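You operate a simulated robot arm through the tools that you are given. There is no shell and no other tool. Be economical: measure what you need, move in short steps, check, and stop when the job is done.

You are at the controls of a simulated robot arm. One attempt, no reset.

## Task
Put things in order on the top of the game board. At the end: the red key float from the top of the game board stands on top of the grey brick (carton); the white float from the top of the game board stands where the yellow scrub pad stood; the green oil bottle from the top of the game board stands where the white float stood; the dauber stands where the green oil bottle stood; the yellow scrub pad from the top of the game board stands on top of the silver drink can; whatever was shut is shut again. Leave all else as you found it, and nothing knocked over.

Only the result counts: the job must be done as asked and must still hold three seconds after the hand-in. Knocking over, shifting, dropping, spilling or breaking anything else fails it.

## Robot
A 6-joint arm with a two-finger parallel gripper, fixed in place. Base frame: the origin is at the foot of the arm, x ahead of it, y to its left, z up; the work surface is at about z = 0. Lengths are in m, angles in degrees, forces in N, time in s.
With the tool pointing down near the work surface it reaches from about 0.16 to 0.42 m from the base axis. Its first joint turns from -66.0 to 66.0 degrees. Payload 1.57 kg.
The TCP is the grasp point between the finger pads, 0.03 m short of the fingertips. In the tool frame z runs along the fingers and y along their closing line. Largest opening 0.08 m; finger width 0.017, thickness 0.012; the body of the gripper, 0.04 by 0.082 m, starts 0.08 m behind the TCP.
Orientation is that of the tool frame in the base frame, as [roll, pitch, yaw] about the fixed x, y, z axes, in that order (R = Rz(yaw) Ry(pitch) Rx(roll)). With the fingers straight down and closing along the base's y, the tool's x points along the base's -x, its y along +y and its z along -z.

## Interface
- The arm moves only by the tool jog_arm. Its argument "series" is a list of rows, each an object (a shift or turn left out is 0, a gripper value left out holds the last) with "translation": the shift along the tool's x, y, z in units of 25 mm (1.0 is 25 mm), a list of three; "delta_rot": the turn, a rotation vector about the tool's x, y, z in units of 8 degrees (1.0 is 8 degrees), a list of three; "hand": the finger opening in m, from 0 to 0.08. In form: [{"translation": [tx, ty, tz], "delta_rot": [ax, ay, az], "hand": hand}, ...]. A call has 1 to 8 rows; each row shifts and turns the commanded pose from where the row before left it, along the tool's axes as they then stand. A call with a number of a shift or a turn outside -1 to 1 is refused whole. Rows are played at 5 a second. More than 0.05 m and 8.6 degrees between two rows, or a gripper value outside its range, and nothing of the call is played. Where a pose cannot be reached the arm comes as near as it can. A force on the tool above 40 N (or 10 N above the force at the start of the call, whichever is more), or a blocked arm, ends the call early, and 0.2 s more pass. Each finger travels about 0.153 m/s and halts on what it meets, pressing with about 30 N; the grip force reading is that of the motor and also rises with nothing between the fingers. The clock runs only during rows and for 0.2 s after the last one: add rows that do not move to give the fingers time. The reply holds the time, the measured pose of the TCP, the force on the tool along the base axes, the opening and the grip force, in the units named above and with some noise.
- Cameras (640 x 400 px; columns grow to the right, rows downward): "scene" is fixed at [0.048, -0.327, 0.4225]; the picture's right is [0.84, -0.54, 0.00], its down [-0.33, -0.50, -0.80] and it looks along [0.43, 0.67, -0.60] (base axes); focal length 214 px, centre (320, 200). "wrist" rides on the gripper at [0.072, -0.007, -0.122] in the tool frame; the picture's right is [0.09, 1.00, 0.00], its down [-0.84, 0.08, -0.54] and it looks along [-0.54, 0.05, 0.84] (tool axes); focal length 238 px, centre (320, 200). There is no depth. A picture from a camera that has moved, and an enlarged one, comes with that camera's place and axes in the base frame and with its lens.
- camera(camera): a new picture of that camera. No time passes.
- close_up(camera, box): a new picture of the part [left, top, right, bottom] of that camera's present view, enlarged. No time passes.
- hand_in(): hands the job in; it is judged then, once.

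Work in short steps. Places have to be worked out from the pictures, the camera data and where the tool is seen: move nearer, look again, correct. Check each grasp and each placing, and mend what went wrong. You have 120 turns and 84 pictures in all, those below and enlarged ones among them. Open the gripper and draw the arm clear of the work before you hand the job in, unless the task says otherwise; then end with one line.

The tools are called after "Call:" as name(argument=value, ...) on one line, values as JSON. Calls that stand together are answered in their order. jog_arm: Moves the arm, as the interface text tells. Its arguments: {"type":"object","properties":{"series":{"type":"array","items":{"type":"object","properties":{"translation":{"type":"array","items":{"type":"number"}},"delta_rot":{"type":"array","items":{"type":"number"}},"hand":{"type":"number"}}}}},"required":["series"]} The other tools are called the same way: camera (camera) takes a picture; close_up (camera, box) takes an enlarged picture of a part of a camera's view; hand_in () hands the job in.

At the start:

```text
time: 0.0
tcp_pos: [0.2251, -0.0479, 0.2794]
tool_rot: [179.9, 0.0, 180.0]
wrist_force: [0.3, 0.6, 0.5]
gripper_width: 0.0801
gripper_force: 0.1
```

scene: 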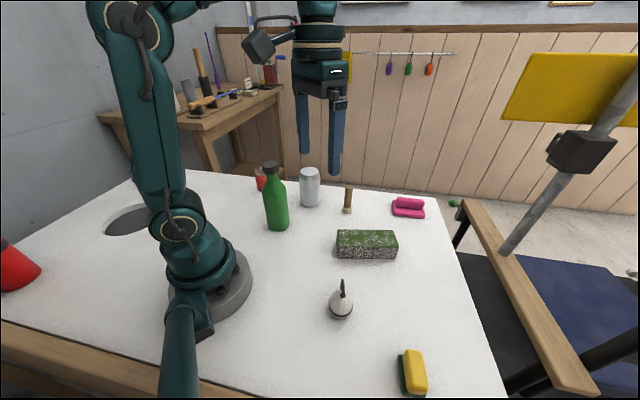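
wrist: 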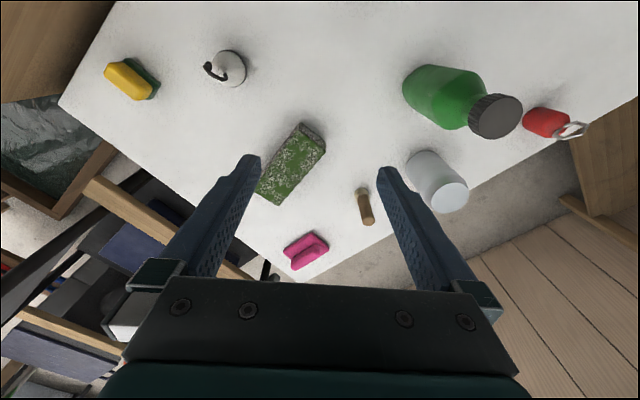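

The pictures give rough places: the bottle at (0.19,0.115), the can at (0.32,0.16), the red float at (0.22,0.315), the white float at (0.19,-0.185) and the pad at (0.215,-0.33). I move left towards the red float at the present height and enlarge some of the scene view.

Call:
jog_arm(series=[{"translation": [0, 1, 0]}, {"translation": [0, 1, 0]}, {"translation": [0, 1, 0]}, {"translation": [0, 1, 0]}, {"translation": [0, 1, 0]}, {"translation": [0, 1, 0]}, {"translation": [0, 1, 0]}, {"translation": [0, 1, 0]}])

Call:
camera(camera="wrist")

Call:
close_up(camera="scene", box=[230, 150, 450, 288])

Call:
close_up(camera="scene", box=[300, 260, 460, 400])

```text
time: 1.8
tcp_pos: [0.2244, 0.1537, 0.2807]
tool_rot: [179.9, 0.1, -179.9]
wrist_force: [-0.1, 0.3, -0.1]
gripper_width: 0.0799
gripper_force: 0.0
```

```text
81 pictures are left
camera wrist: at [0.1509, 0.148, 0.4024], right [-0.09, 1.0, 0.0], down [0.84, 0.08, 0.54], along [0.54, 0.05, -0.84], focal length 238 px, centre (320, 200)
```

wrist: 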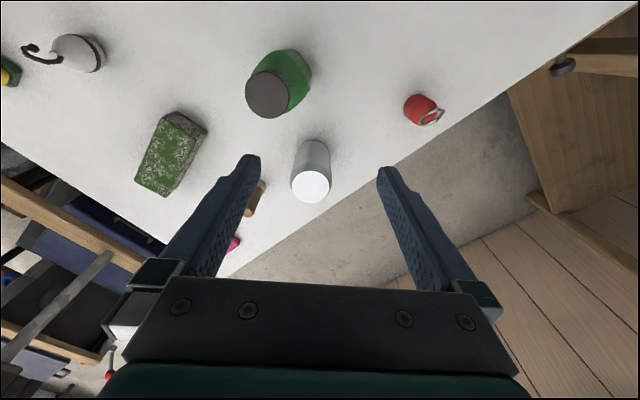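

```text
2.90 times, centred on (340, 219) of scene
camera zoom: at [0.048, -0.327, 0.4225], right [0.84, -0.54, 0.0], down [-0.33, -0.5, -0.8], along [0.43, 0.67, -0.6], focal length 622 px, centre (262, 145)
```

zoom: 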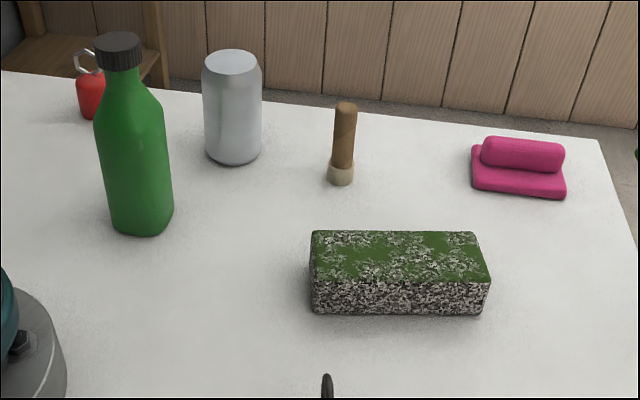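

```text
2.86 times, centred on (380, 330) of scene
camera zoom: at [0.048, -0.327, 0.4225], right [0.84, -0.54, 0.0], down [-0.33, -0.5, -0.8], along [0.43, 0.67, -0.6], focal length 613 px, centre (149, -171)
```

zoom: 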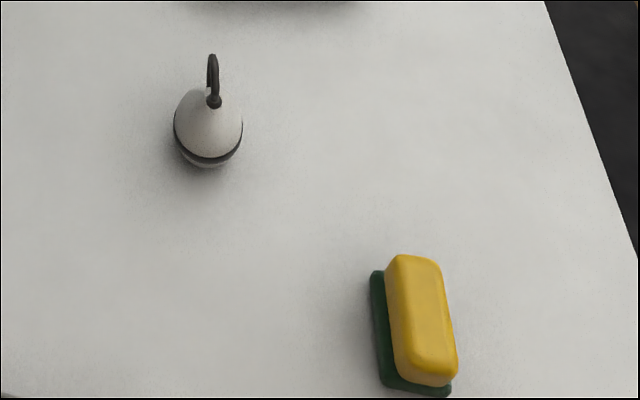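

The red float stands upright with its ring on top, at about (0.215, 0.305). I go above it at z≈0.15 and look again.

Call:
jog_arm(series=[{"translation": [0.06, 1, 0]}, {"translation": [0.06, 1, 0]}, {"translation": [0.06, 1, 0.8]}, {"translation": [0.06, 1, 0.9]}, {"translation": [0.06, 1, 0.9]}, {"translation": [0.06, 1, 0.9]}, {"translation": [0, 0, 0.9]}, {"translation": [0, 0, 0.9]}])

Call:
camera(camera="wrist")

```text
time: 3.6
tcp_pos: [0.2146, 0.3035, 0.1469]
tool_rot: [-180.0, 0.0, -180.0]
wrist_force: [1.0, 0.4, -0.2]
gripper_width: 0.08
gripper_force: 0.0
```

```text
78 pictures are left
camera wrist: at [0.1419, 0.2971, 0.2697], right [-0.09, 1.0, 0.0], down [0.84, 0.08, 0.54], along [0.54, 0.05, -0.84], focal length 238 px, centre (320, 200)
```

wrist: 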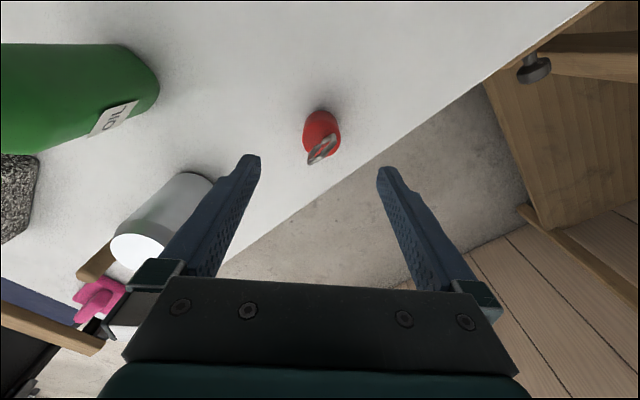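

The red float is centred between the fingers. I descend to z≈0.038 and close.

Call:
jog_arm(series=[{"translation": [0.08, 0, 0.9]}, {"translation": [0, 0, 0.9]}, {"translation": [0, 0, 0.9]}, {"translation": [0, 0, 0.9]}, {"translation": [0, 0, 0.76]}, {"hand": 0.02}, {"hand": 0.02}, {"hand": 0.02}])

Call:
camera(camera="wrist")

```text
time: 5.4
tcp_pos: [0.2114, 0.3031, 0.0401]
tool_rot: [-180.0, -0.1, -180.0]
wrist_force: [-0.7, -0.2, 0.0]
gripper_width: 0.0365
gripper_force: 29.9
```

```text
77 pictures are left
camera wrist: at [0.1397, 0.2976, 0.1611], right [-0.09, 1.0, 0.0], down [0.84, 0.08, 0.54], along [0.54, 0.05, -0.84], focal length 238 px, centre (320, 200)
```

wrist: 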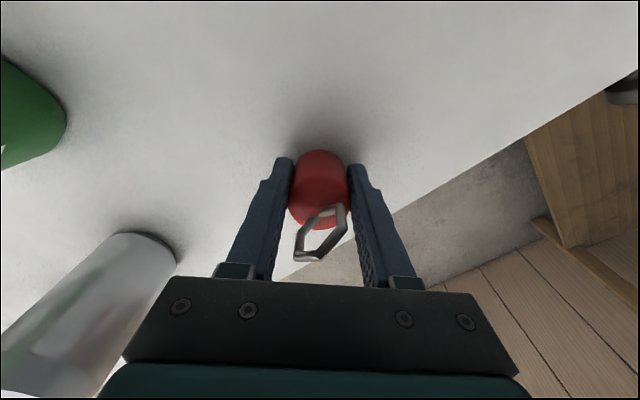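

The red float is held at a width of 36.5 mm, gripped 0.040 above its base. I lift it high, then carry it towards the brick.

Call:
jog_arm(series=[{"translation": [0, 0, -1]}, {"translation": [0, 0, -1]}, {"translation": [0, 0, -1]}, {"translation": [0, 0, -1]}, {"translation": [0, 0, -1]}, {"translation": [0, 0, -1]}, {"translation": [0, 0, -1]}, {"translation": [0, 0, -1]}])

Call:
jog_arm(series=[{"translation": [0, -1, -1]}, {"translation": [-0.2, -1, 0]}, {"translation": [-0.2, -1, 0]}, {"translation": [-0.2, -1, 0]}, {"translation": [-0.2, -1, 0]}, {"translation": [-0.2, -1, 0]}, {"translation": [-0.2, -1, 0]}, {"translation": [-0.2, -1, 0]}])

Call:
jog_arm(series=[{"translation": [-0.3, -1, 0]}, {"translation": [-0.3, -1, 0]}, {"translation": [-0.3, -1, 0]}, {"translation": [-0.3, -1, 0]}, {"translation": [-0.3, -1, 0]}, {"translation": [-0.3, -1, 0]}, {}])

Call:
camera(camera="wrist")

```text
time: 7.2
tcp_pos: [0.2094, 0.2957, 0.2096]
tool_rot: [-179.8, 0.0, 179.9]
wrist_force: [0.9, -0.7, 0.4]
gripper_width: 0.0362
gripper_force: 30.0
out of reach, approached as far as the arm can: row 7, 8
```

```text
time: 9.0
tcp_pos: [0.2447, 0.0961, 0.235]
tool_rot: [179.9, 0.1, -180.0]
wrist_force: [0.3, -0.1, -1.3]
gripper_width: 0.0365
gripper_force: 30.0
```

```text
time: 10.6
tcp_pos: [0.2886, -0.0545, 0.2355]
tool_rot: [180.0, 0.0, -180.0]
wrist_force: [0.1, 0.7, -0.1]
gripper_width: 0.0363
gripper_force: 30.0
```

```text
76 pictures are left
camera wrist: at [0.2159, -0.0587, 0.3577], right [-0.09, 1.0, 0.0], down [0.84, 0.08, 0.54], along [0.54, 0.05, -0.84], focal length 238 px, centre (320, 200)
```

wrist: 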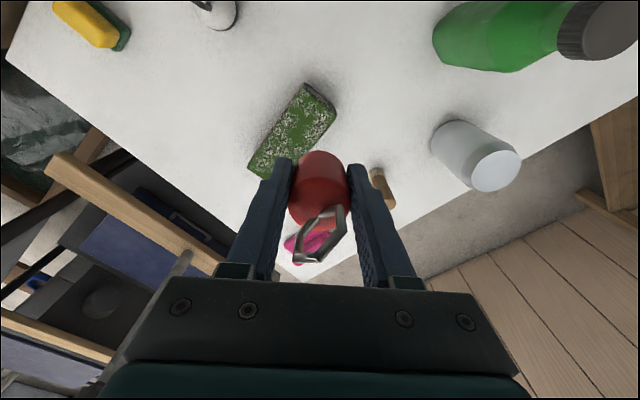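

The brick's centre works out at about (0.325,-0.089), top near z 0.04. I move over it and lower to z≈0.11.

Call:
jog_arm(series=[{"translation": [-0.73, -0.7, 0.5]}, {"translation": [-0.73, -0.7, 0.5]}, {"translation": [0, 0, 0.9]}, {"translation": [0, 0, 0.9]}, {"translation": [0, 0, 0.9]}, {"translation": [0, 0, 0.9]}, {}])

Call:
camera(camera="wrist")

Call:
close_up(camera="scene", box=[290, 150, 450, 270])

```text
time: 12.2
tcp_pos: [0.3276, -0.0874, 0.1198]
tool_rot: [179.9, 0.0, -180.0]
wrist_force: [0.3, -0.9, -0.3]
gripper_width: 0.0362
gripper_force: 30.4
```

```text
75 pictures are left
camera wrist: at [0.2532, -0.0925, 0.2425], right [-0.09, 1.0, 0.0], down [0.84, 0.08, 0.54], along [0.54, 0.05, -0.84], focal length 238 px, centre (320, 200)
```

wrist: 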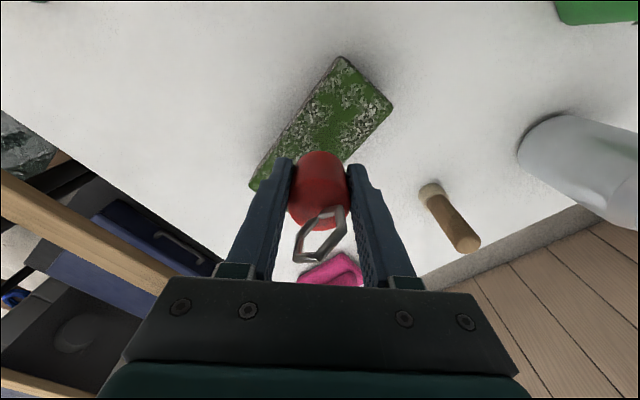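

```text
3.33 times, centred on (370, 210) of scene
camera zoom: at [0.048, -0.327, 0.4225], right [0.84, -0.54, 0.0], down [-0.33, -0.5, -0.8], along [0.43, 0.67, -0.6], focal length 715 px, centre (153, 167)
```

zoom: 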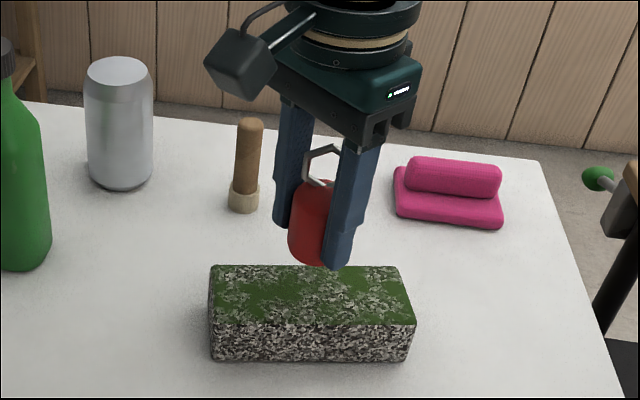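

The aim is good. I lower to just above the expected contact height and watch the force.

Call:
jog_arm(series=[{"translation": [0.04, -0.04, 0.7]}, {"translation": [0, 0, 0.6]}, {}])

Call:
close_up(camera="scene", box=[320, 190, 420, 270])

```text
time: 13.0
tcp_pos: [0.325, -0.089, 0.0878]
tool_rot: [-180.0, -0.1, -180.0]
wrist_force: [-0.6, -0.2, -1.1]
gripper_width: 0.0364
gripper_force: 30.1
```

```text
5.00 times, centred on (370, 230) of scene
camera zoom: at [0.048, -0.327, 0.4225], right [0.84, -0.54, 0.0], down [-0.33, -0.5, -0.8], along [0.43, 0.67, -0.6], focal length 1072 px, centre (70, 50)
```

zoom: 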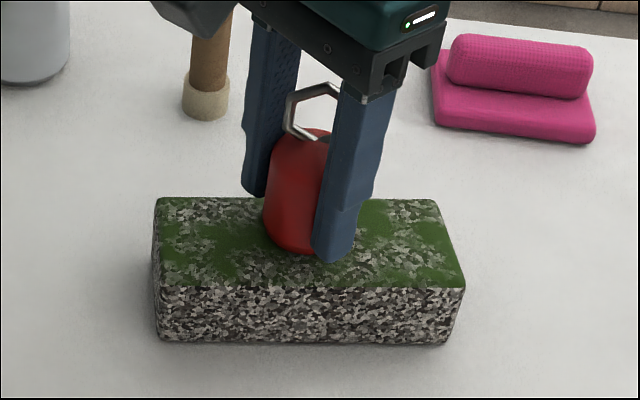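

The brick looks about 0.033 tall. I lower in 3 mm steps.

Call:
jog_arm(series=[{"translation": [0, 0, 0.15]}, {"translation": [0, 0, 0.12]}, {"translation": [0, 0, 0.1]}, {}])

```text
time: 14.0
tcp_pos: [0.3266, -0.0891, 0.0789]
tool_rot: [-179.9, 0.3, -180.0]
wrist_force: [-0.1, 1.4, 26.5]
gripper_width: 0.036
gripper_force: 30.1
```

There is contact at 26 N, so the brick top is at about 0.039. I ease up a hair, open, and look.

Call:
jog_arm(series=[{"translation": [0, 0, -0.03]}, {"hand": 0.045}, {"hand": 0.07}, {}])

Call:
close_up(camera="scene", box=[320, 190, 420, 270])

```text
time: 15.0
tcp_pos: [0.3242, -0.089, 0.0797]
tool_rot: [-180.0, -0.1, -180.0]
wrist_force: [0.2, 0.0, -1.0]
gripper_width: 0.0701
gripper_force: 0.0
```

```text
5.00 times, centred on (370, 230) of scene
camera zoom: at [0.048, -0.327, 0.4225], right [0.84, -0.54, 0.0], down [-0.33, -0.5, -0.8], along [0.43, 0.67, -0.6], focal length 1072 px, centre (70, 50)
```

zoom: 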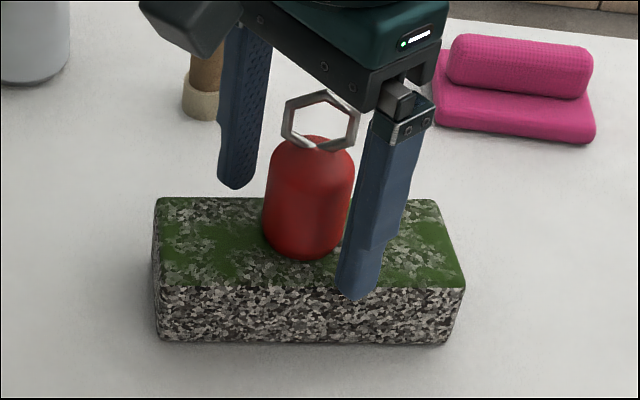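

The red float stands well on the brick. I lift straight up and head for the yellow pad.

Call:
jog_arm(series=[{"translation": [0, 0, -0.5], "hand": 0.08}, {"translation": [0, 0, -1]}, {"translation": [0, 0, -1]}, {"translation": [0, 0, -1]}, {"translation": [0, 0, -1]}, {"translation": [0, 0, -1]}, {"translation": [0, 0, -0.5]}])

Call:
jog_arm(series=[{"translation": [0.5, -1, 0]}, {"translation": [0.5, -1, 0]}, {"translation": [0.5, -1, 0]}, {"translation": [0.5, -1, 0]}, {"translation": [0.5, -1, 0]}, {"translation": [0.5, -1, 0]}, {"translation": [0.5, -1, 0]}, {"translation": [0.5, -1, 0]}])

Call:
jog_arm(series=[{"delta_rot": [0, 0, -1]}, {"delta_rot": [0, 0, -1]}, {"delta_rot": [0, 0, -1]}, {"delta_rot": [0, 0, -1]}, {"delta_rot": [0, 0, -1]}, {"delta_rot": [0, 0, -1]}, {"delta_rot": [0, 0, -1]}, {}])

Call:
camera(camera="wrist")

Call:
camera(camera="scene")

```text
time: 16.6
tcp_pos: [0.3262, -0.088, 0.2291]
tool_rot: [-180.0, 0.0, -180.0]
wrist_force: [0.8, 0.3, 0.1]
gripper_width: 0.0802
gripper_force: 0.0
```

```text
time: 18.4
tcp_pos: [0.2187, -0.2829, 0.2225]
tool_rot: [-179.9, 0.1, 180.0]
wrist_force: [0.2, -1.0, -0.4]
gripper_width: 0.0799
gripper_force: 0.1
out of reach, approached as far as the arm can: row 7, 8
```

```text
time: 20.2
tcp_pos: [0.2163, -0.2817, 0.2227]
tool_rot: [-179.8, -0.1, -123.8]
wrist_force: [0.1, -0.3, 0.0]
gripper_width: 0.0801
gripper_force: 0.0
```

```text
71 pictures are left
camera wrist: at [0.1818, -0.3432, 0.3449], right [-0.88, 0.48, 0.0], down [0.4, 0.74, 0.54], along [0.26, 0.48, -0.84], focal length 238 px, centre (320, 200)
```

wrist: 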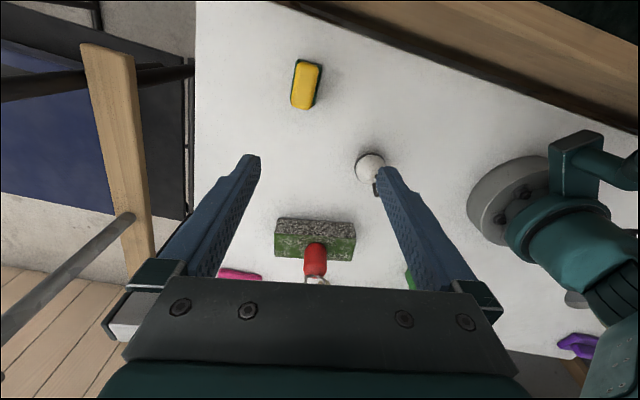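

```text
70 pictures are left
```

scene: 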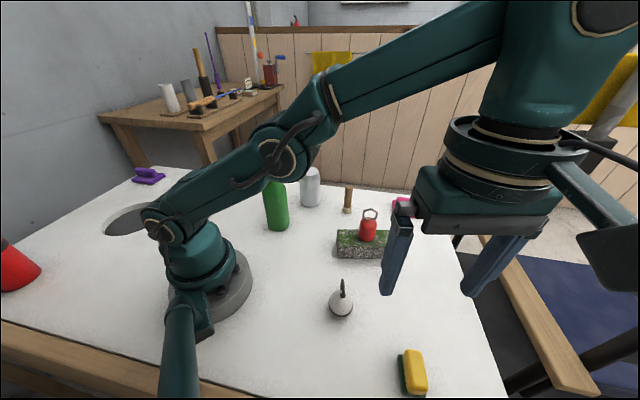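

The pad is at about (0.215,-0.316), with its long axis roughly along 51–57°. I move over it and lower to z≈0.11.

Call:
jog_arm(series=[{"translation": [0, 0, 0.9]}, {"translation": [0, 0, 0.9]}, {"translation": [0.4, -0.25, 0.9]}, {"translation": [0.4, -0.25, 0.9]}, {"translation": [0.35, -0.23, 0.9]}, {}])

Call:
camera(camera="wrist")

```text
time: 21.6
tcp_pos: [0.2155, -0.3171, 0.1107]
tool_rot: [-179.9, 0.0, -124.0]
wrist_force: [0.1, -0.5, -0.4]
gripper_width: 0.0801
gripper_force: 0.0
```

```text
69 pictures are left
camera wrist: at [0.1808, -0.3779, 0.2324], right [-0.88, 0.48, 0.0], down [0.4, 0.74, 0.54], along [0.26, 0.47, -0.84], focal length 238 px, centre (320, 200)
```

wrist: 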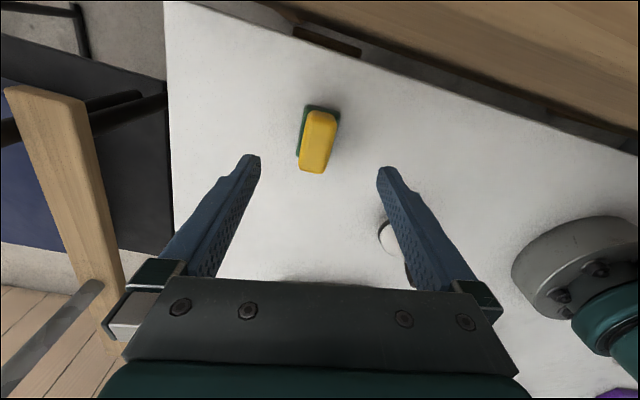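

The pad's centre is about (0.217,-0.318) and its axis about 50°. I turn 6° back, descend to z≈0.036 and close.

Call:
jog_arm(series=[{"translation": [-0.03, -0.05, 0.5], "delta_rot": [0, 0, 0.75]}, {"translation": [0, 0, 0.9]}, {"translation": [0, 0, 0.9]}, {"translation": [0, 0, 0.65]}, {"hand": 0.02}, {"hand": 0.02}, {"hand": 0.02}])

Call:
camera(camera="wrist")

Call:
camera(camera="scene")

```text
time: 23.2
tcp_pos: [0.2189, -0.3154, 0.0355]
tool_rot: [179.9, -0.1, -130.0]
wrist_force: [-0.2, -1.2, 0.7]
gripper_width: 0.0329
gripper_force: 30.3
```

```text
68 pictures are left
camera wrist: at [0.176, -0.3735, 0.1587], right [-0.82, 0.57, 0.0], down [0.48, 0.69, 0.54], along [0.31, 0.45, -0.84], focal length 238 px, centre (320, 200)
```

wrist: 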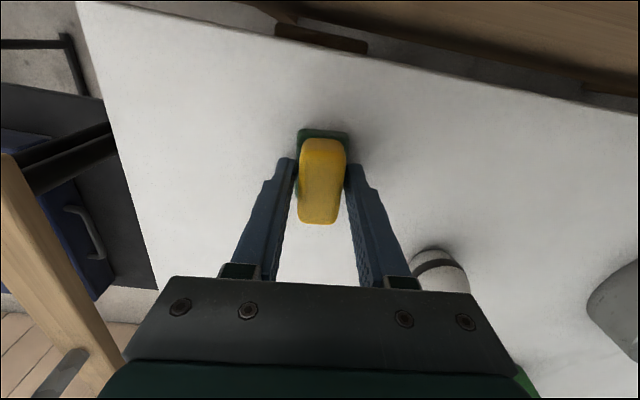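

```text
67 pictures are left
```

scene: 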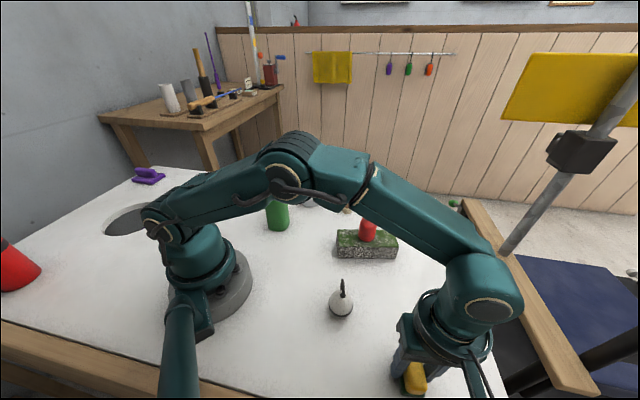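

The pad is held at a width of 33 mm, gripped 0.0355 above its base, and its own spot is about (0.216,-0.317). I lift it and carry it to the can at about (0.316,0.151).

Call:
jog_arm(series=[{"translation": [0, 0, -0.9]}, {"translation": [0, 0, -0.9]}, {"translation": [0, 0, -0.9]}, {"translation": [0, 0, -0.9]}, {"translation": [-0.5, 0.3, -1]}, {"translation": [-0.5, 0.3, -1]}, {"translation": [-0.9, 0.48, -1]}, {"translation": [-0.9, 0.48, -0.5]}])

Call:
jog_arm(series=[{"translation": [-1, 0.54, -0.4]}, {"translation": [-1, 0.54, -0.4]}, {"translation": [-1, 0.54, 0]}, {"translation": [-1, 0.54, 0]}, {"translation": [-1, 0.54, 0]}, {"translation": [-1, 0.54, 0]}, {"translation": [-1, 0.54, 0]}, {"translation": [-1, 0.54, 0]}])

Call:
camera(camera="wrist")

```text
time: 25.0
tcp_pos: [0.2336, -0.2381, 0.2147]
tool_rot: [179.9, 0.1, -130.0]
wrist_force: [0.6, 0.4, -0.3]
gripper_width: 0.0325
gripper_force: 29.5
```

```text
time: 26.8
tcp_pos: [0.279, -0.0142, 0.2342]
tool_rot: [179.9, 0.0, -130.1]
wrist_force: [-0.2, -0.6, -0.3]
gripper_width: 0.0325
gripper_force: 29.9
```

```text
66 pictures are left
camera wrist: at [0.2361, -0.0715, 0.3563], right [-0.82, 0.57, 0.0], down [0.48, 0.69, 0.54], along [0.31, 0.45, -0.84], focal length 238 px, centre (320, 200)
```

wrist: 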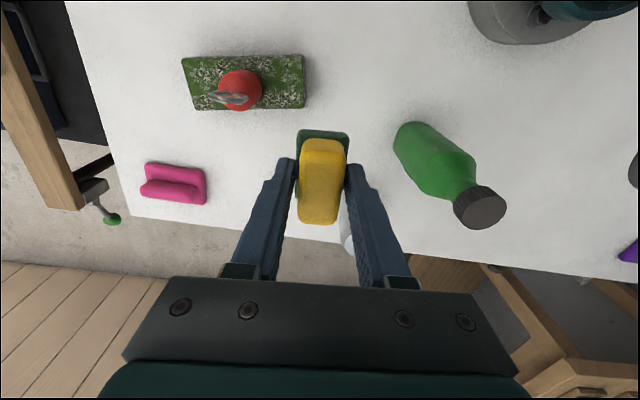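

I continue most of the way and look for the can.

Call:
jog_arm(series=[{"translation": [-1, 0.6, -0.2]}, {"translation": [-1, 0.6, 0]}, {"translation": [-1, 0.6, 0]}, {"translation": [-1, 0.6, 0]}, {}])

Call:
camera(camera="wrist")

Call:
close_up(camera="scene", box=[230, 80, 390, 240])

```text
time: 28.0
tcp_pos: [0.2974, 0.1012, 0.2378]
tool_rot: [180.0, 0.0, -130.0]
wrist_force: [-0.2, -0.6, -0.4]
gripper_width: 0.0329
gripper_force: 30.3
```

```text
65 pictures are left
camera wrist: at [0.2542, 0.0434, 0.3604], right [-0.82, 0.57, 0.0], down [0.48, 0.69, 0.54], along [0.31, 0.45, -0.84], focal length 238 px, centre (320, 200)
```

wrist: 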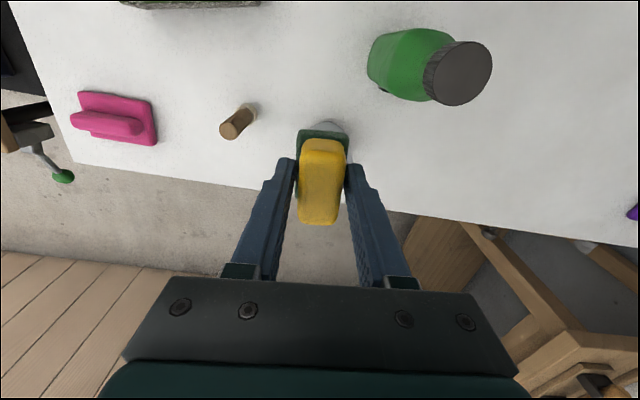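

```text
2.50 times, centred on (310, 160) of scene
camera zoom: at [0.048, -0.327, 0.4225], right [0.84, -0.54, 0.0], down [-0.33, -0.5, -0.8], along [0.43, 0.67, -0.6], focal length 536 px, centre (345, 300)
```

zoom: 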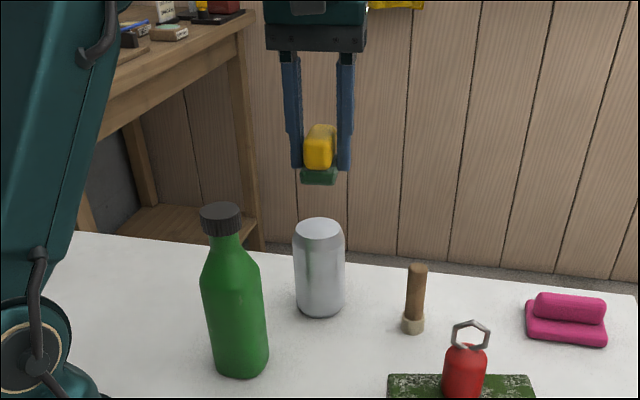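

The can is at about (0.318,0.154) with its top near 0.11. I go over it and lower the pad's bottom to about 0.13.

Call:
jog_arm(series=[{"translation": [-0.8, 0.25, 0]}, {"translation": [-0.8, 0.25, 0]}, {"translation": [-0.69, 0.24, 0.5]}, {"translation": [0, 0, 0.8]}, {"translation": [0, 0, 0.8]}, {"translation": [0, 0, 0.7]}, {}])

Call:
camera(camera="wrist")

Call:
close_up(camera="scene", box=[270, 130, 350, 210])

```text
time: 29.6
tcp_pos: [0.3162, 0.1469, 0.1734]
tool_rot: [-180.0, 0.0, -130.0]
wrist_force: [-0.1, -0.8, -0.2]
gripper_width: 0.0328
gripper_force: 30.1
out of reach, approached as far as the arm can: row 3
```

```text
63 pictures are left
camera wrist: at [0.2744, 0.0895, 0.2965], right [-0.82, 0.57, 0.0], down [0.48, 0.69, 0.54], along [0.31, 0.45, -0.84], focal length 238 px, centre (320, 200)
```

wrist: 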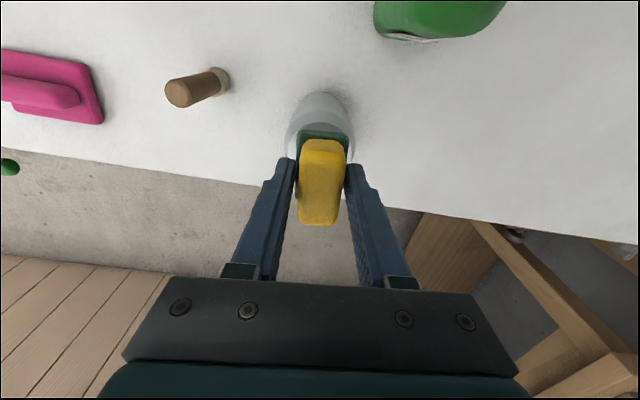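

```text
5.00 times, centred on (310, 170) of scene
camera zoom: at [0.048, -0.327, 0.4225], right [0.84, -0.54, 0.0], down [-0.33, -0.5, -0.8], along [0.43, 0.67, -0.6], focal length 1072 px, centre (370, 350)
```

zoom: 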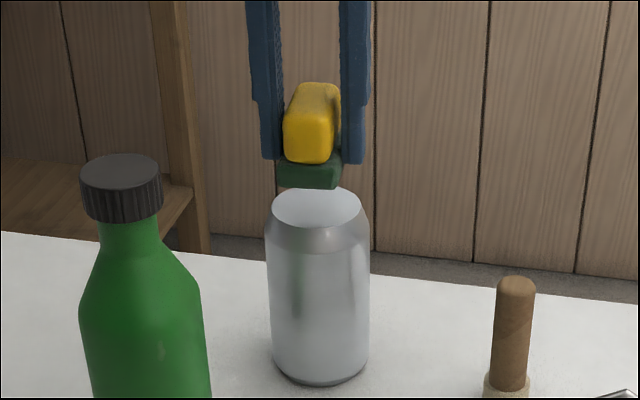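

The pad lies along the can's axis, and I shift it about 9 mm further out. I then lower it until contact.

Call:
jog_arm(series=[{"translation": [-0.37, 0.05, 0.3]}, {"translation": [0, 0, 0.3]}, {}])

Call:
close_up(camera="scene", box=[270, 130, 350, 210])

Call:
camera(camera="wrist")

```text
time: 30.4
tcp_pos: [0.3218, 0.1552, 0.1588]
tool_rot: [-179.9, -0.1, -129.9]
wrist_force: [-0.1, -0.3, 0.1]
gripper_width: 0.033
gripper_force: 29.8
```

```text
5.00 times, centred on (310, 170) of scene
camera zoom: at [0.048, -0.327, 0.4225], right [0.84, -0.54, 0.0], down [-0.33, -0.5, -0.8], along [0.43, 0.67, -0.6], focal length 1072 px, centre (370, 350)
```

zoom: 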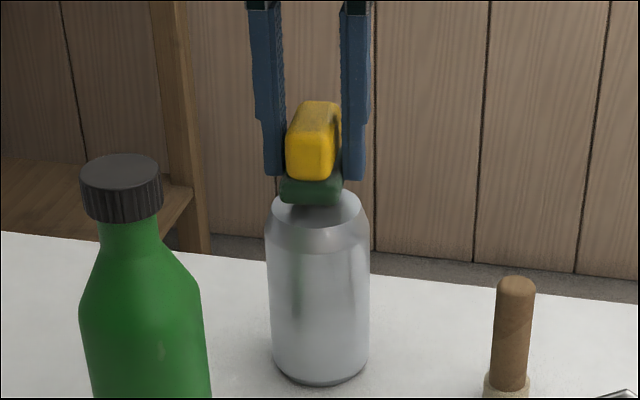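

```text
60 pictures are left
camera wrist: at [0.2796, 0.0976, 0.2813], right [-0.82, 0.57, 0.0], down [0.48, 0.69, 0.54], along [0.31, 0.45, -0.84], focal length 238 px, centre (320, 200)
```

wrist: 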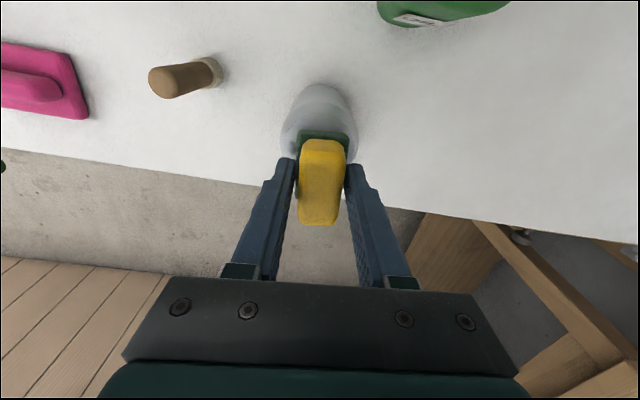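

The pad's centre looks about 5 mm too far out, so I draw it back. Then I lower in small steps to contact.

Call:
jog_arm(series=[{"translation": [0.22, 0, 0.15]}, {"translation": [0, 0, 0.12]}, {"translation": [0, 0, 0.06]}, {}])

Call:
close_up(camera="scene", box=[270, 130, 350, 210])

```text
time: 31.4
tcp_pos: [0.319, 0.1519, 0.1513]
tool_rot: [-180.0, 0.0, -130.0]
wrist_force: [0.2, -1.2, -0.1]
gripper_width: 0.0326
gripper_force: 30.1
```

```text
5.00 times, centred on (310, 170) of scene
camera zoom: at [0.048, -0.327, 0.4225], right [0.84, -0.54, 0.0], down [-0.33, -0.5, -0.8], along [0.43, 0.67, -0.6], focal length 1072 px, centre (370, 350)
```

zoom: 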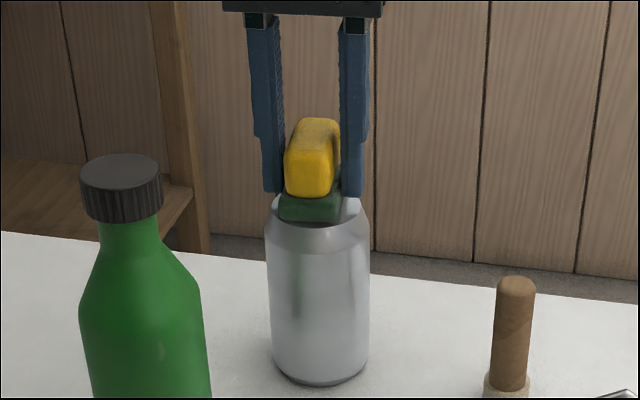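

It is nearly touching and well centred. I lower in 2 mm steps.

Call:
jog_arm(series=[{"translation": [0, 0, 0.06]}, {"translation": [0, 0, 0.06]}, {}])

```text
time: 32.2
tcp_pos: [0.3187, 0.1512, 0.1489]
tool_rot: [-179.9, 0.2, -129.9]
wrist_force: [-0.9, 0.2, 17.9]
gripper_width: 0.0328
gripper_force: 29.9
```

There is contact at 18 N. I ease off, open and check.

Call:
jog_arm(series=[{"translation": [0, 0, -0.02]}, {"hand": 0.04}, {"hand": 0.06}, {"hand": 0.075}, {}])

Call:
close_up(camera="scene", box=[270, 130, 350, 210])

Call:
camera(camera="wrist")

```text
time: 33.4
tcp_pos: [0.3201, 0.1515, 0.1488]
tool_rot: [-180.0, 0.0, -130.0]
wrist_force: [-0.3, 1.0, -0.2]
gripper_width: 0.0748
gripper_force: 0.0
```

```text
5.00 times, centred on (310, 170) of scene
camera zoom: at [0.048, -0.327, 0.4225], right [0.84, -0.54, 0.0], down [-0.33, -0.5, -0.8], along [0.43, 0.67, -0.6], focal length 1072 px, centre (370, 350)
```

zoom: 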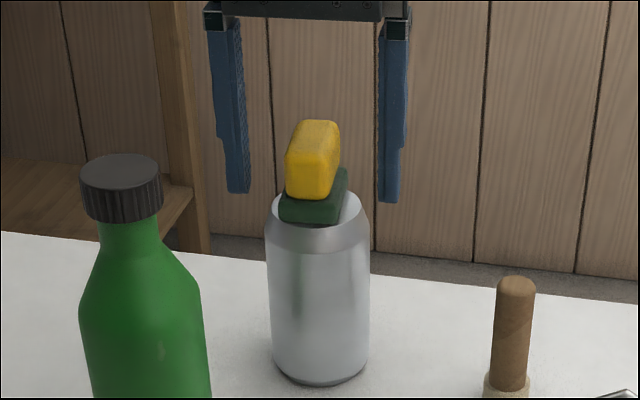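

```text
57 pictures are left
camera wrist: at [0.2758, 0.0934, 0.2714], right [-0.82, 0.57, 0.0], down [0.48, 0.69, 0.54], along [0.31, 0.45, -0.84], focal length 238 px, centre (320, 200)
```

wrist: 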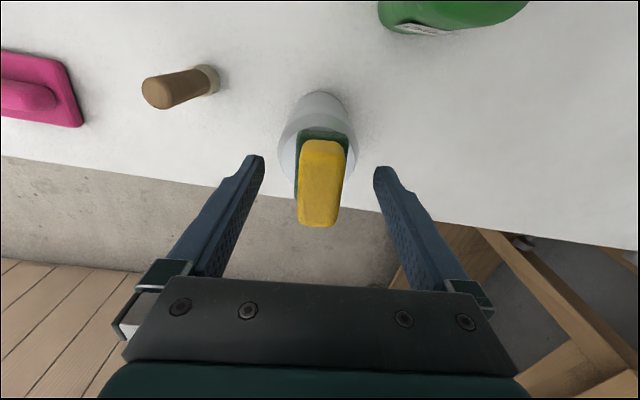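

The pad rests squarely on the can. I rise, then retreat towards the white float at about (0.187,-0.185).

Call:
jog_arm(series=[{"translation": [0, 0, -0.9], "hand": 0.08}, {"translation": [0, 0, -0.9]}, {"translation": [0, 0, -0.7]}, {"translation": [0.9, 0, -1]}, {"translation": [1, -0.36, -1]}, {"translation": [1, -0.36, 0]}, {"translation": [1, -0.36, 0]}, {"translation": [1, -0.36, 0]}])

Call:
jog_arm(series=[{"translation": [1, -0.36, 0]}, {"translation": [1, -0.36, 0]}, {"translation": [1, -0.36, 0]}, {"translation": [1, -0.36, 0]}, {"translation": [1, -0.36, 0]}, {"translation": [1, -0.36, 0]}, {"translation": [1, -0.36, 0.4]}, {"translation": [1, -0.36, 0.4]}])

Call:
jog_arm(series=[{"delta_rot": [0, 0, 1]}, {"delta_rot": [0, 0, 1]}, {"delta_rot": [0, 0, 1]}, {"delta_rot": [0, 0, 1]}, {"delta_rot": [0, 0, 1]}, {"delta_rot": [0, 0, 1]}, {"delta_rot": [0, 0, 0.25]}, {}])

Call:
camera(camera="wrist")

Call:
camera(camera="scene")

```text
time: 35.2
tcp_pos: [0.2668, 0.0343, 0.2612]
tool_rot: [180.0, -0.1, -130.1]
wrist_force: [-1.2, 0.2, -0.6]
gripper_width: 0.0799
gripper_force: 0.1
```

```text
time: 37.0
tcp_pos: [0.1928, -0.1652, 0.2425]
tool_rot: [-180.0, 0.1, -129.9]
wrist_force: [-0.3, -0.3, -0.8]
gripper_width: 0.0803
gripper_force: 0.0
```

```text
time: 38.8
tcp_pos: [0.1931, -0.1651, 0.2414]
tool_rot: [180.0, 0.0, 179.9]
wrist_force: [0.6, -0.8, -0.5]
gripper_width: 0.0803
gripper_force: 0.0
```

```text
56 pictures are left
camera wrist: at [0.1199, -0.1698, 0.3639], right [-0.09, 1.0, 0.0], down [0.84, 0.08, 0.54], along [0.54, 0.05, -0.84], focal length 238 px, centre (320, 200)
```

wrist: 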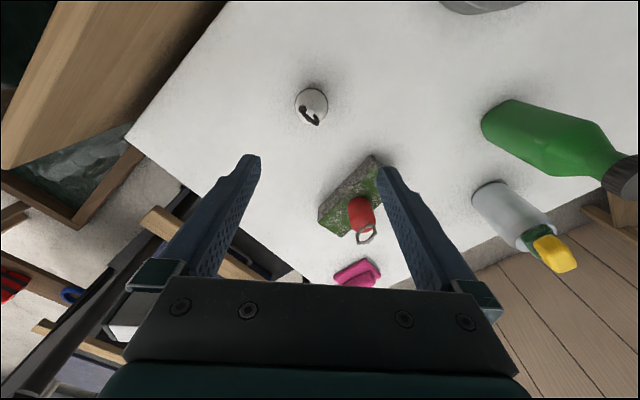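

```text
55 pictures are left
```

scene: 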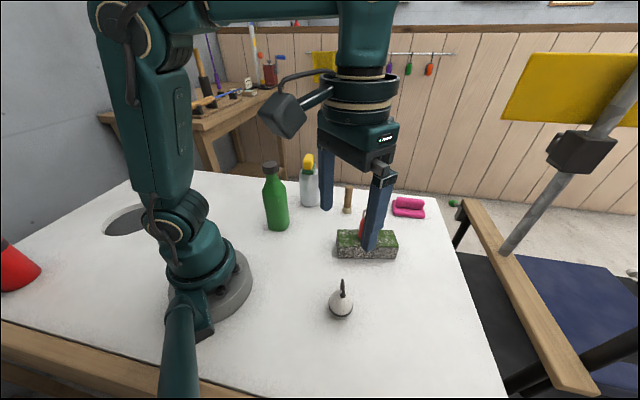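

The white float is at about (0.186,-0.177). I move over it and lower to z≈0.12.

Call:
jog_arm(series=[{"translation": [0.14, -0.22, 0.8]}, {"translation": [0.14, -0.22, 0.9]}, {"translation": [0, 0, 0.9]}, {"translation": [0, 0, 0.9]}, {"translation": [0, 0, 0.9]}, {"translation": [0, 0, 0.5]}, {}])

Call:
camera(camera="wrist")

Call:
close_up(camera="scene", box=[290, 240, 390, 340])

```text
time: 40.4
tcp_pos: [0.1866, -0.1761, 0.1184]
tool_rot: [-180.0, 0.0, -180.0]
wrist_force: [-0.5, 0.8, -0.3]
gripper_width: 0.0803
gripper_force: 0.1
```

```text
54 pictures are left
camera wrist: at [0.1136, -0.1808, 0.2412], right [-0.09, 1.0, 0.0], down [0.84, 0.08, 0.54], along [0.54, 0.05, -0.84], focal length 238 px, centre (320, 200)
```

wrist: 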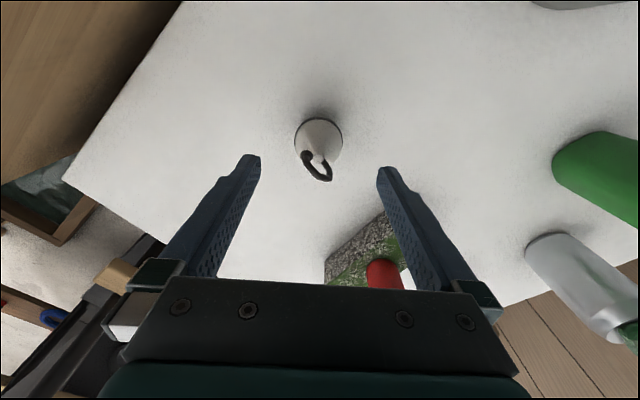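

```text
4.00 times, centred on (340, 290) of scene
camera zoom: at [0.048, -0.327, 0.4225], right [0.84, -0.54, 0.0], down [-0.33, -0.5, -0.8], along [0.43, 0.67, -0.6], focal length 858 px, centre (240, -160)
```

zoom: 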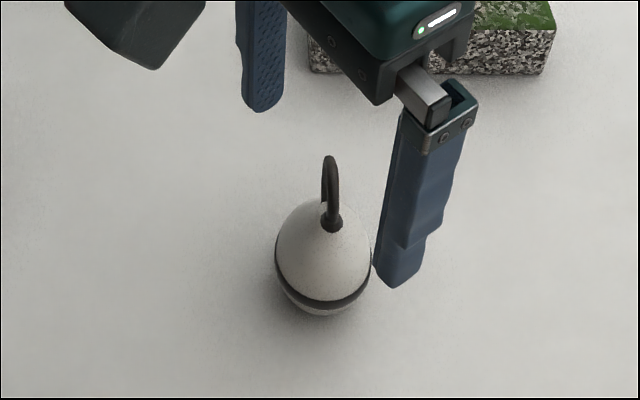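

The float is centred at (0.187,-0.1755), which I record as its spot. I descend to z≈0.035 and close.

Call:
jog_arm(series=[{"translation": [0, 0, 0.9]}, {"translation": [0, 0, 0.9]}, {"translation": [0, 0, 0.9]}, {"translation": [0, 0, 0.64]}, {"hand": 0.03}, {"hand": 0.03}, {"hand": 0.03}])

Call:
close_up(camera="scene", box=[290, 240, 390, 340])

Call:
camera(camera="wrist")

```text
time: 42.0
tcp_pos: [0.187, -0.1767, 0.0362]
tool_rot: [180.0, 0.0, -180.0]
wrist_force: [0.1, 0.0, -0.3]
gripper_width: 0.0393
gripper_force: 30.1
```

```text
4.00 times, centred on (340, 290) of scene
camera zoom: at [0.048, -0.327, 0.4225], right [0.84, -0.54, 0.0], down [-0.33, -0.5, -0.8], along [0.43, 0.67, -0.6], focal length 858 px, centre (240, -160)
```

zoom: 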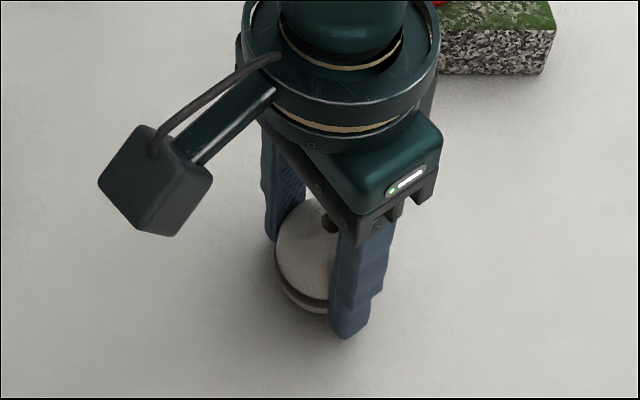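

```text
51 pictures are left
camera wrist: at [0.1138, -0.1813, 0.1581], right [-0.09, 1.0, 0.0], down [0.84, 0.08, 0.54], along [0.54, 0.05, -0.84], focal length 238 px, centre (320, 200)
```

wrist: 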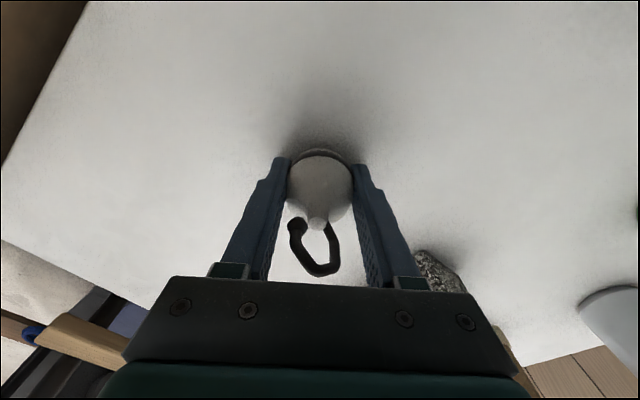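

The float is held at a width of 39 mm. I lift it about 5 cm and check it hangs upright.

Call:
jog_arm(series=[{"translation": [0, 0, -0.5]}, {"translation": [0, 0, -0.8]}, {"translation": [0, 0, -0.8]}, {}])

Call:
close_up(camera="scene", box=[290, 200, 390, 340])

Call:
camera(camera="wrist")

```text
time: 43.0
tcp_pos: [0.1858, -0.1773, 0.0879]
tool_rot: [179.9, 0.0, 180.0]
wrist_force: [0.2, -0.5, -0.9]
gripper_width: 0.0395
gripper_force: 29.8
```

```text
2.86 times, centred on (340, 270) of scene
camera zoom: at [0.048, -0.327, 0.4225], right [0.84, -0.54, 0.0], down [-0.33, -0.5, -0.8], along [0.43, 0.67, -0.6], focal length 613 px, centre (263, 0)
```

zoom: 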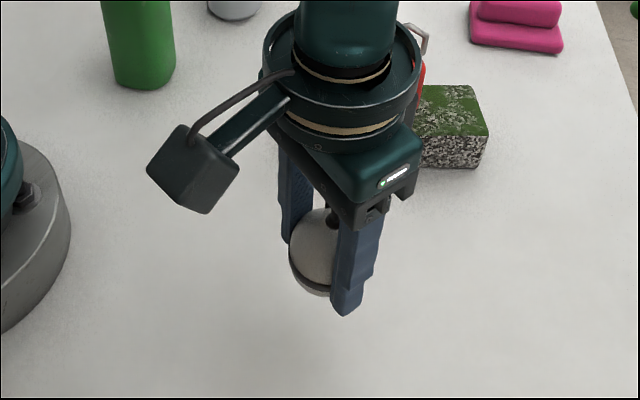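

```text
49 pictures are left
camera wrist: at [0.1132, -0.181, 0.2106], right [-0.09, 1.0, 0.0], down [0.84, 0.08, 0.54], along [0.54, 0.05, -0.84], focal length 238 px, centre (320, 200)
```

wrist: 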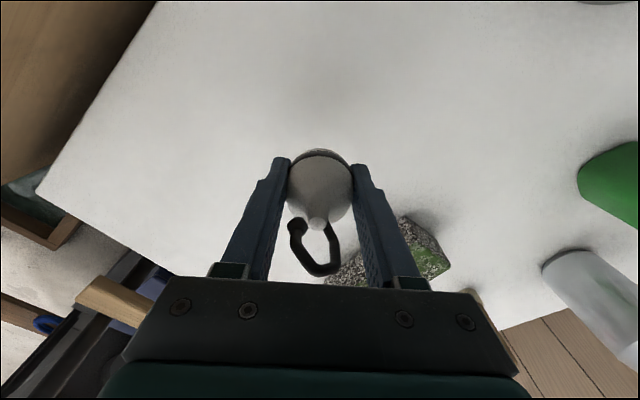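

The hold is good. I carry it low to the pad's old spot at (0.216,-0.3175).

Call:
jog_arm(series=[{"translation": [-0.17, -0.8, 0]}, {"translation": [-0.17, -0.8, 0]}, {"translation": [-0.17, -0.8, 0]}, {"translation": [-0.17, -0.8, 0]}, {"translation": [-0.17, -0.8, 0]}, {"translation": [-0.17, -0.8, 0.3]}, {"translation": [-0.17, -0.8, 0.5]}, {}])

Call:
camera(camera="scene")

```text
time: 44.8
tcp_pos: [0.2154, -0.3169, 0.069]
tool_rot: [-180.0, 0.0, -179.9]
wrist_force: [-0.1, -0.2, -0.2]
gripper_width: 0.0396
gripper_force: 29.6
```

```text
48 pictures are left
```

scene: 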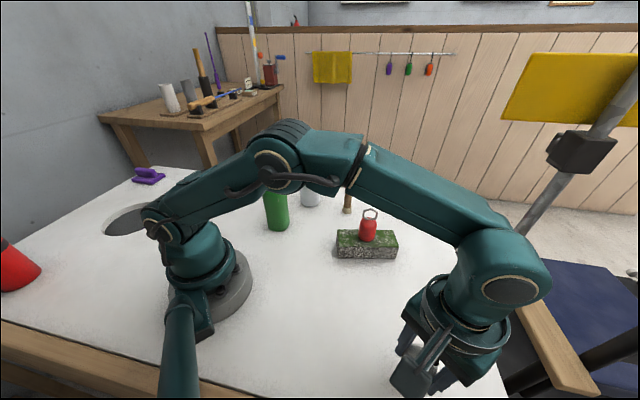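

Position is right. I lower to z≈0.039, then creep to the grasp height while watching the force.

Call:
jog_arm(series=[{"translation": [0, 0, 0.7]}, {"translation": [0, 0, 0.5]}, {"translation": [0, 0, 0.1]}, {}])

```text
time: 45.8
tcp_pos: [0.2169, -0.3168, 0.0351]
tool_rot: [180.0, -0.1, 180.0]
wrist_force: [-0.3, 0.5, -0.7]
gripper_width: 0.0393
gripper_force: 29.9
```

Call:
jog_arm(series=[{"translation": [0, 0, 0.05]}, {}])

```text
time: 46.4
tcp_pos: [0.216, -0.3166, 0.0348]
tool_rot: [-179.9, 0.0, -180.0]
wrist_force: [-1.8, 1.6, 8.5]
gripper_width: 0.0393
gripper_force: 29.7
```

There is light contact, so the float is down. I open gently and look.

Call:
jog_arm(series=[{"hand": 0.05}, {"hand": 0.065}, {"hand": 0.08}, {}])

Call:
camera(camera="wrist")

```text
time: 47.4
tcp_pos: [0.217, -0.316, 0.0344]
tool_rot: [179.9, -0.1, 180.0]
wrist_force: [-0.8, 0.5, 0.2]
gripper_width: 0.0802
gripper_force: 0.1
```

```text
47 pictures are left
camera wrist: at [0.1428, -0.3215, 0.1569], right [-0.09, 1.0, 0.0], down [0.84, 0.08, 0.54], along [0.54, 0.05, -0.84], focal length 238 px, centre (320, 200)
```

wrist: 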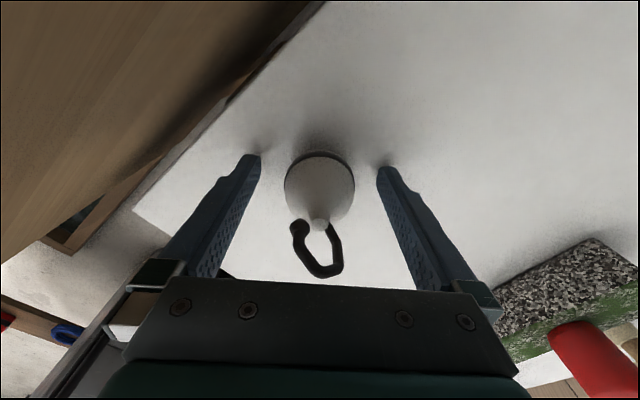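

The float stands upright on the pad's spot. I lift off and go towards the bottle with the fingers above 0.22.

Call:
jog_arm(series=[{"translation": [0, 0, -0.8]}, {"translation": [0, 0, -1]}, {"translation": [0, 0, -1]}, {"translation": [0, 0, -1]}, {"translation": [0, 0.8, -1]}, {"translation": [0, 1, -1]}, {"translation": [0, 1, -1]}, {"translation": [0, 1, -1]}])

Call:
jog_arm(series=[{"translation": [0, 1, -1]}, {"translation": [0, 1, -1]}, {"translation": [0, 1, 0]}, {"translation": [0, 1, 0]}, {"translation": [0, 1, 0]}, {"translation": [0, 1, 0]}, {"translation": [0, 1, 0]}, {"translation": [0, 1, 0]}])

Call:
jog_arm(series=[{"translation": [0, 1, 0]}, {"translation": [0.2, 1, 0]}, {"translation": [0.3, 1, 0]}, {"translation": [0.3, 1, 0]}, {}])

Call:
camera(camera="wrist")

Call:
camera(camera="scene")

```text
time: 49.2
tcp_pos: [0.2156, -0.2205, 0.2304]
tool_rot: [-180.0, 0.0, -180.0]
wrist_force: [0.1, 0.3, -0.8]
gripper_width: 0.0804
gripper_force: 0.0
```

```text
time: 51.0
tcp_pos: [0.2162, -0.0213, 0.2805]
tool_rot: [-180.0, 0.0, 180.0]
wrist_force: [-0.2, -0.2, -0.5]
gripper_width: 0.0799
gripper_force: 0.0
```

```text
time: 52.2
tcp_pos: [0.196, 0.079, 0.2797]
tool_rot: [180.0, 0.0, -179.9]
wrist_force: [0.8, 0.2, -0.1]
gripper_width: 0.0796
gripper_force: 0.1
```

```text
46 pictures are left
camera wrist: at [0.1224, 0.0739, 0.4019], right [-0.09, 1.0, 0.0], down [0.84, 0.08, 0.54], along [0.54, 0.05, -0.84], focal length 238 px, centre (320, 200)
```

wrist: 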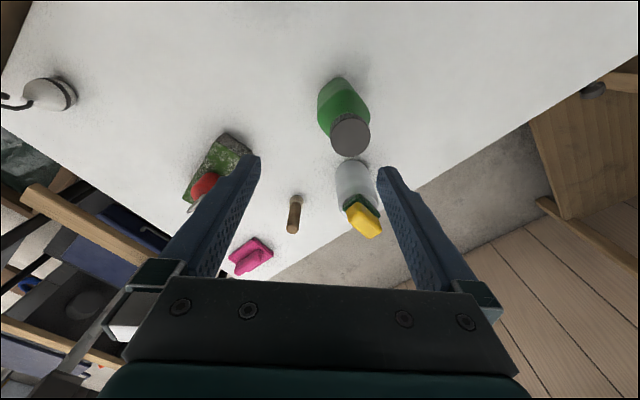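

```text
45 pictures are left
```

scene: 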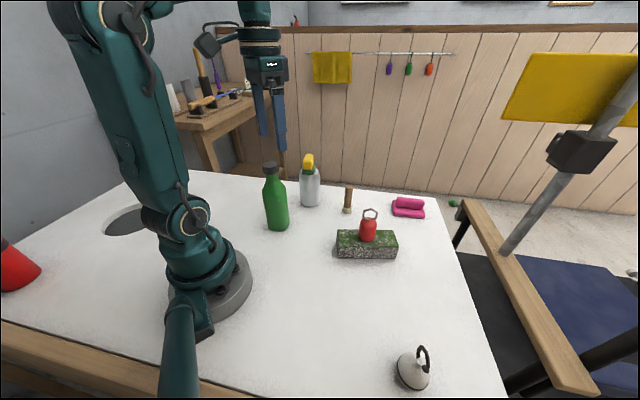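

The bottle's centre is about (0.189,0.107). I align above it, lower to z≈0.235 and look.

Call:
jog_arm(series=[{"translation": [0.14, 0.56, 0]}, {"translation": [0.14, 0.56, 0.6]}, {"translation": [0, 0, 0.6]}, {"translation": [0, 0, 0.6]}, {}])

Call:
camera(camera="wrist")

Call:
close_up(camera="scene", box=[220, 100, 320, 240])

```text
time: 53.4
tcp_pos: [0.189, 0.1061, 0.2342]
tool_rot: [-180.0, 0.0, -180.0]
wrist_force: [-0.7, 1.7, -0.4]
gripper_width: 0.0802
gripper_force: 0.1
```

```text
44 pictures are left
camera wrist: at [0.1155, 0.1015, 0.357], right [-0.09, 1.0, 0.0], down [0.84, 0.08, 0.54], along [0.54, 0.05, -0.84], focal length 238 px, centre (320, 200)
```

wrist: 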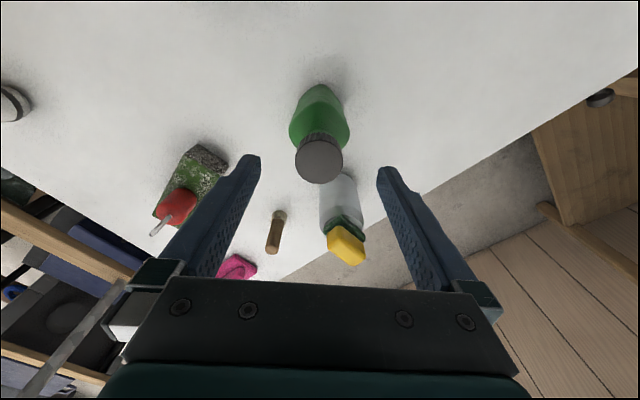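

```text
2.86 times, centred on (270, 170) of scene
camera zoom: at [0.048, -0.327, 0.4225], right [0.84, -0.54, 0.0], down [-0.33, -0.5, -0.8], along [0.43, 0.67, -0.6], focal length 613 px, centre (463, 286)
```

zoom: 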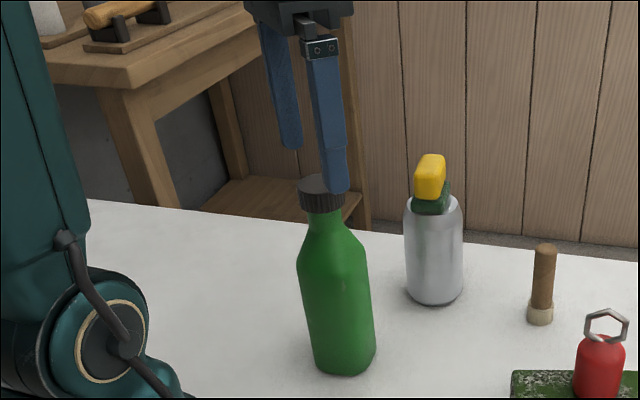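

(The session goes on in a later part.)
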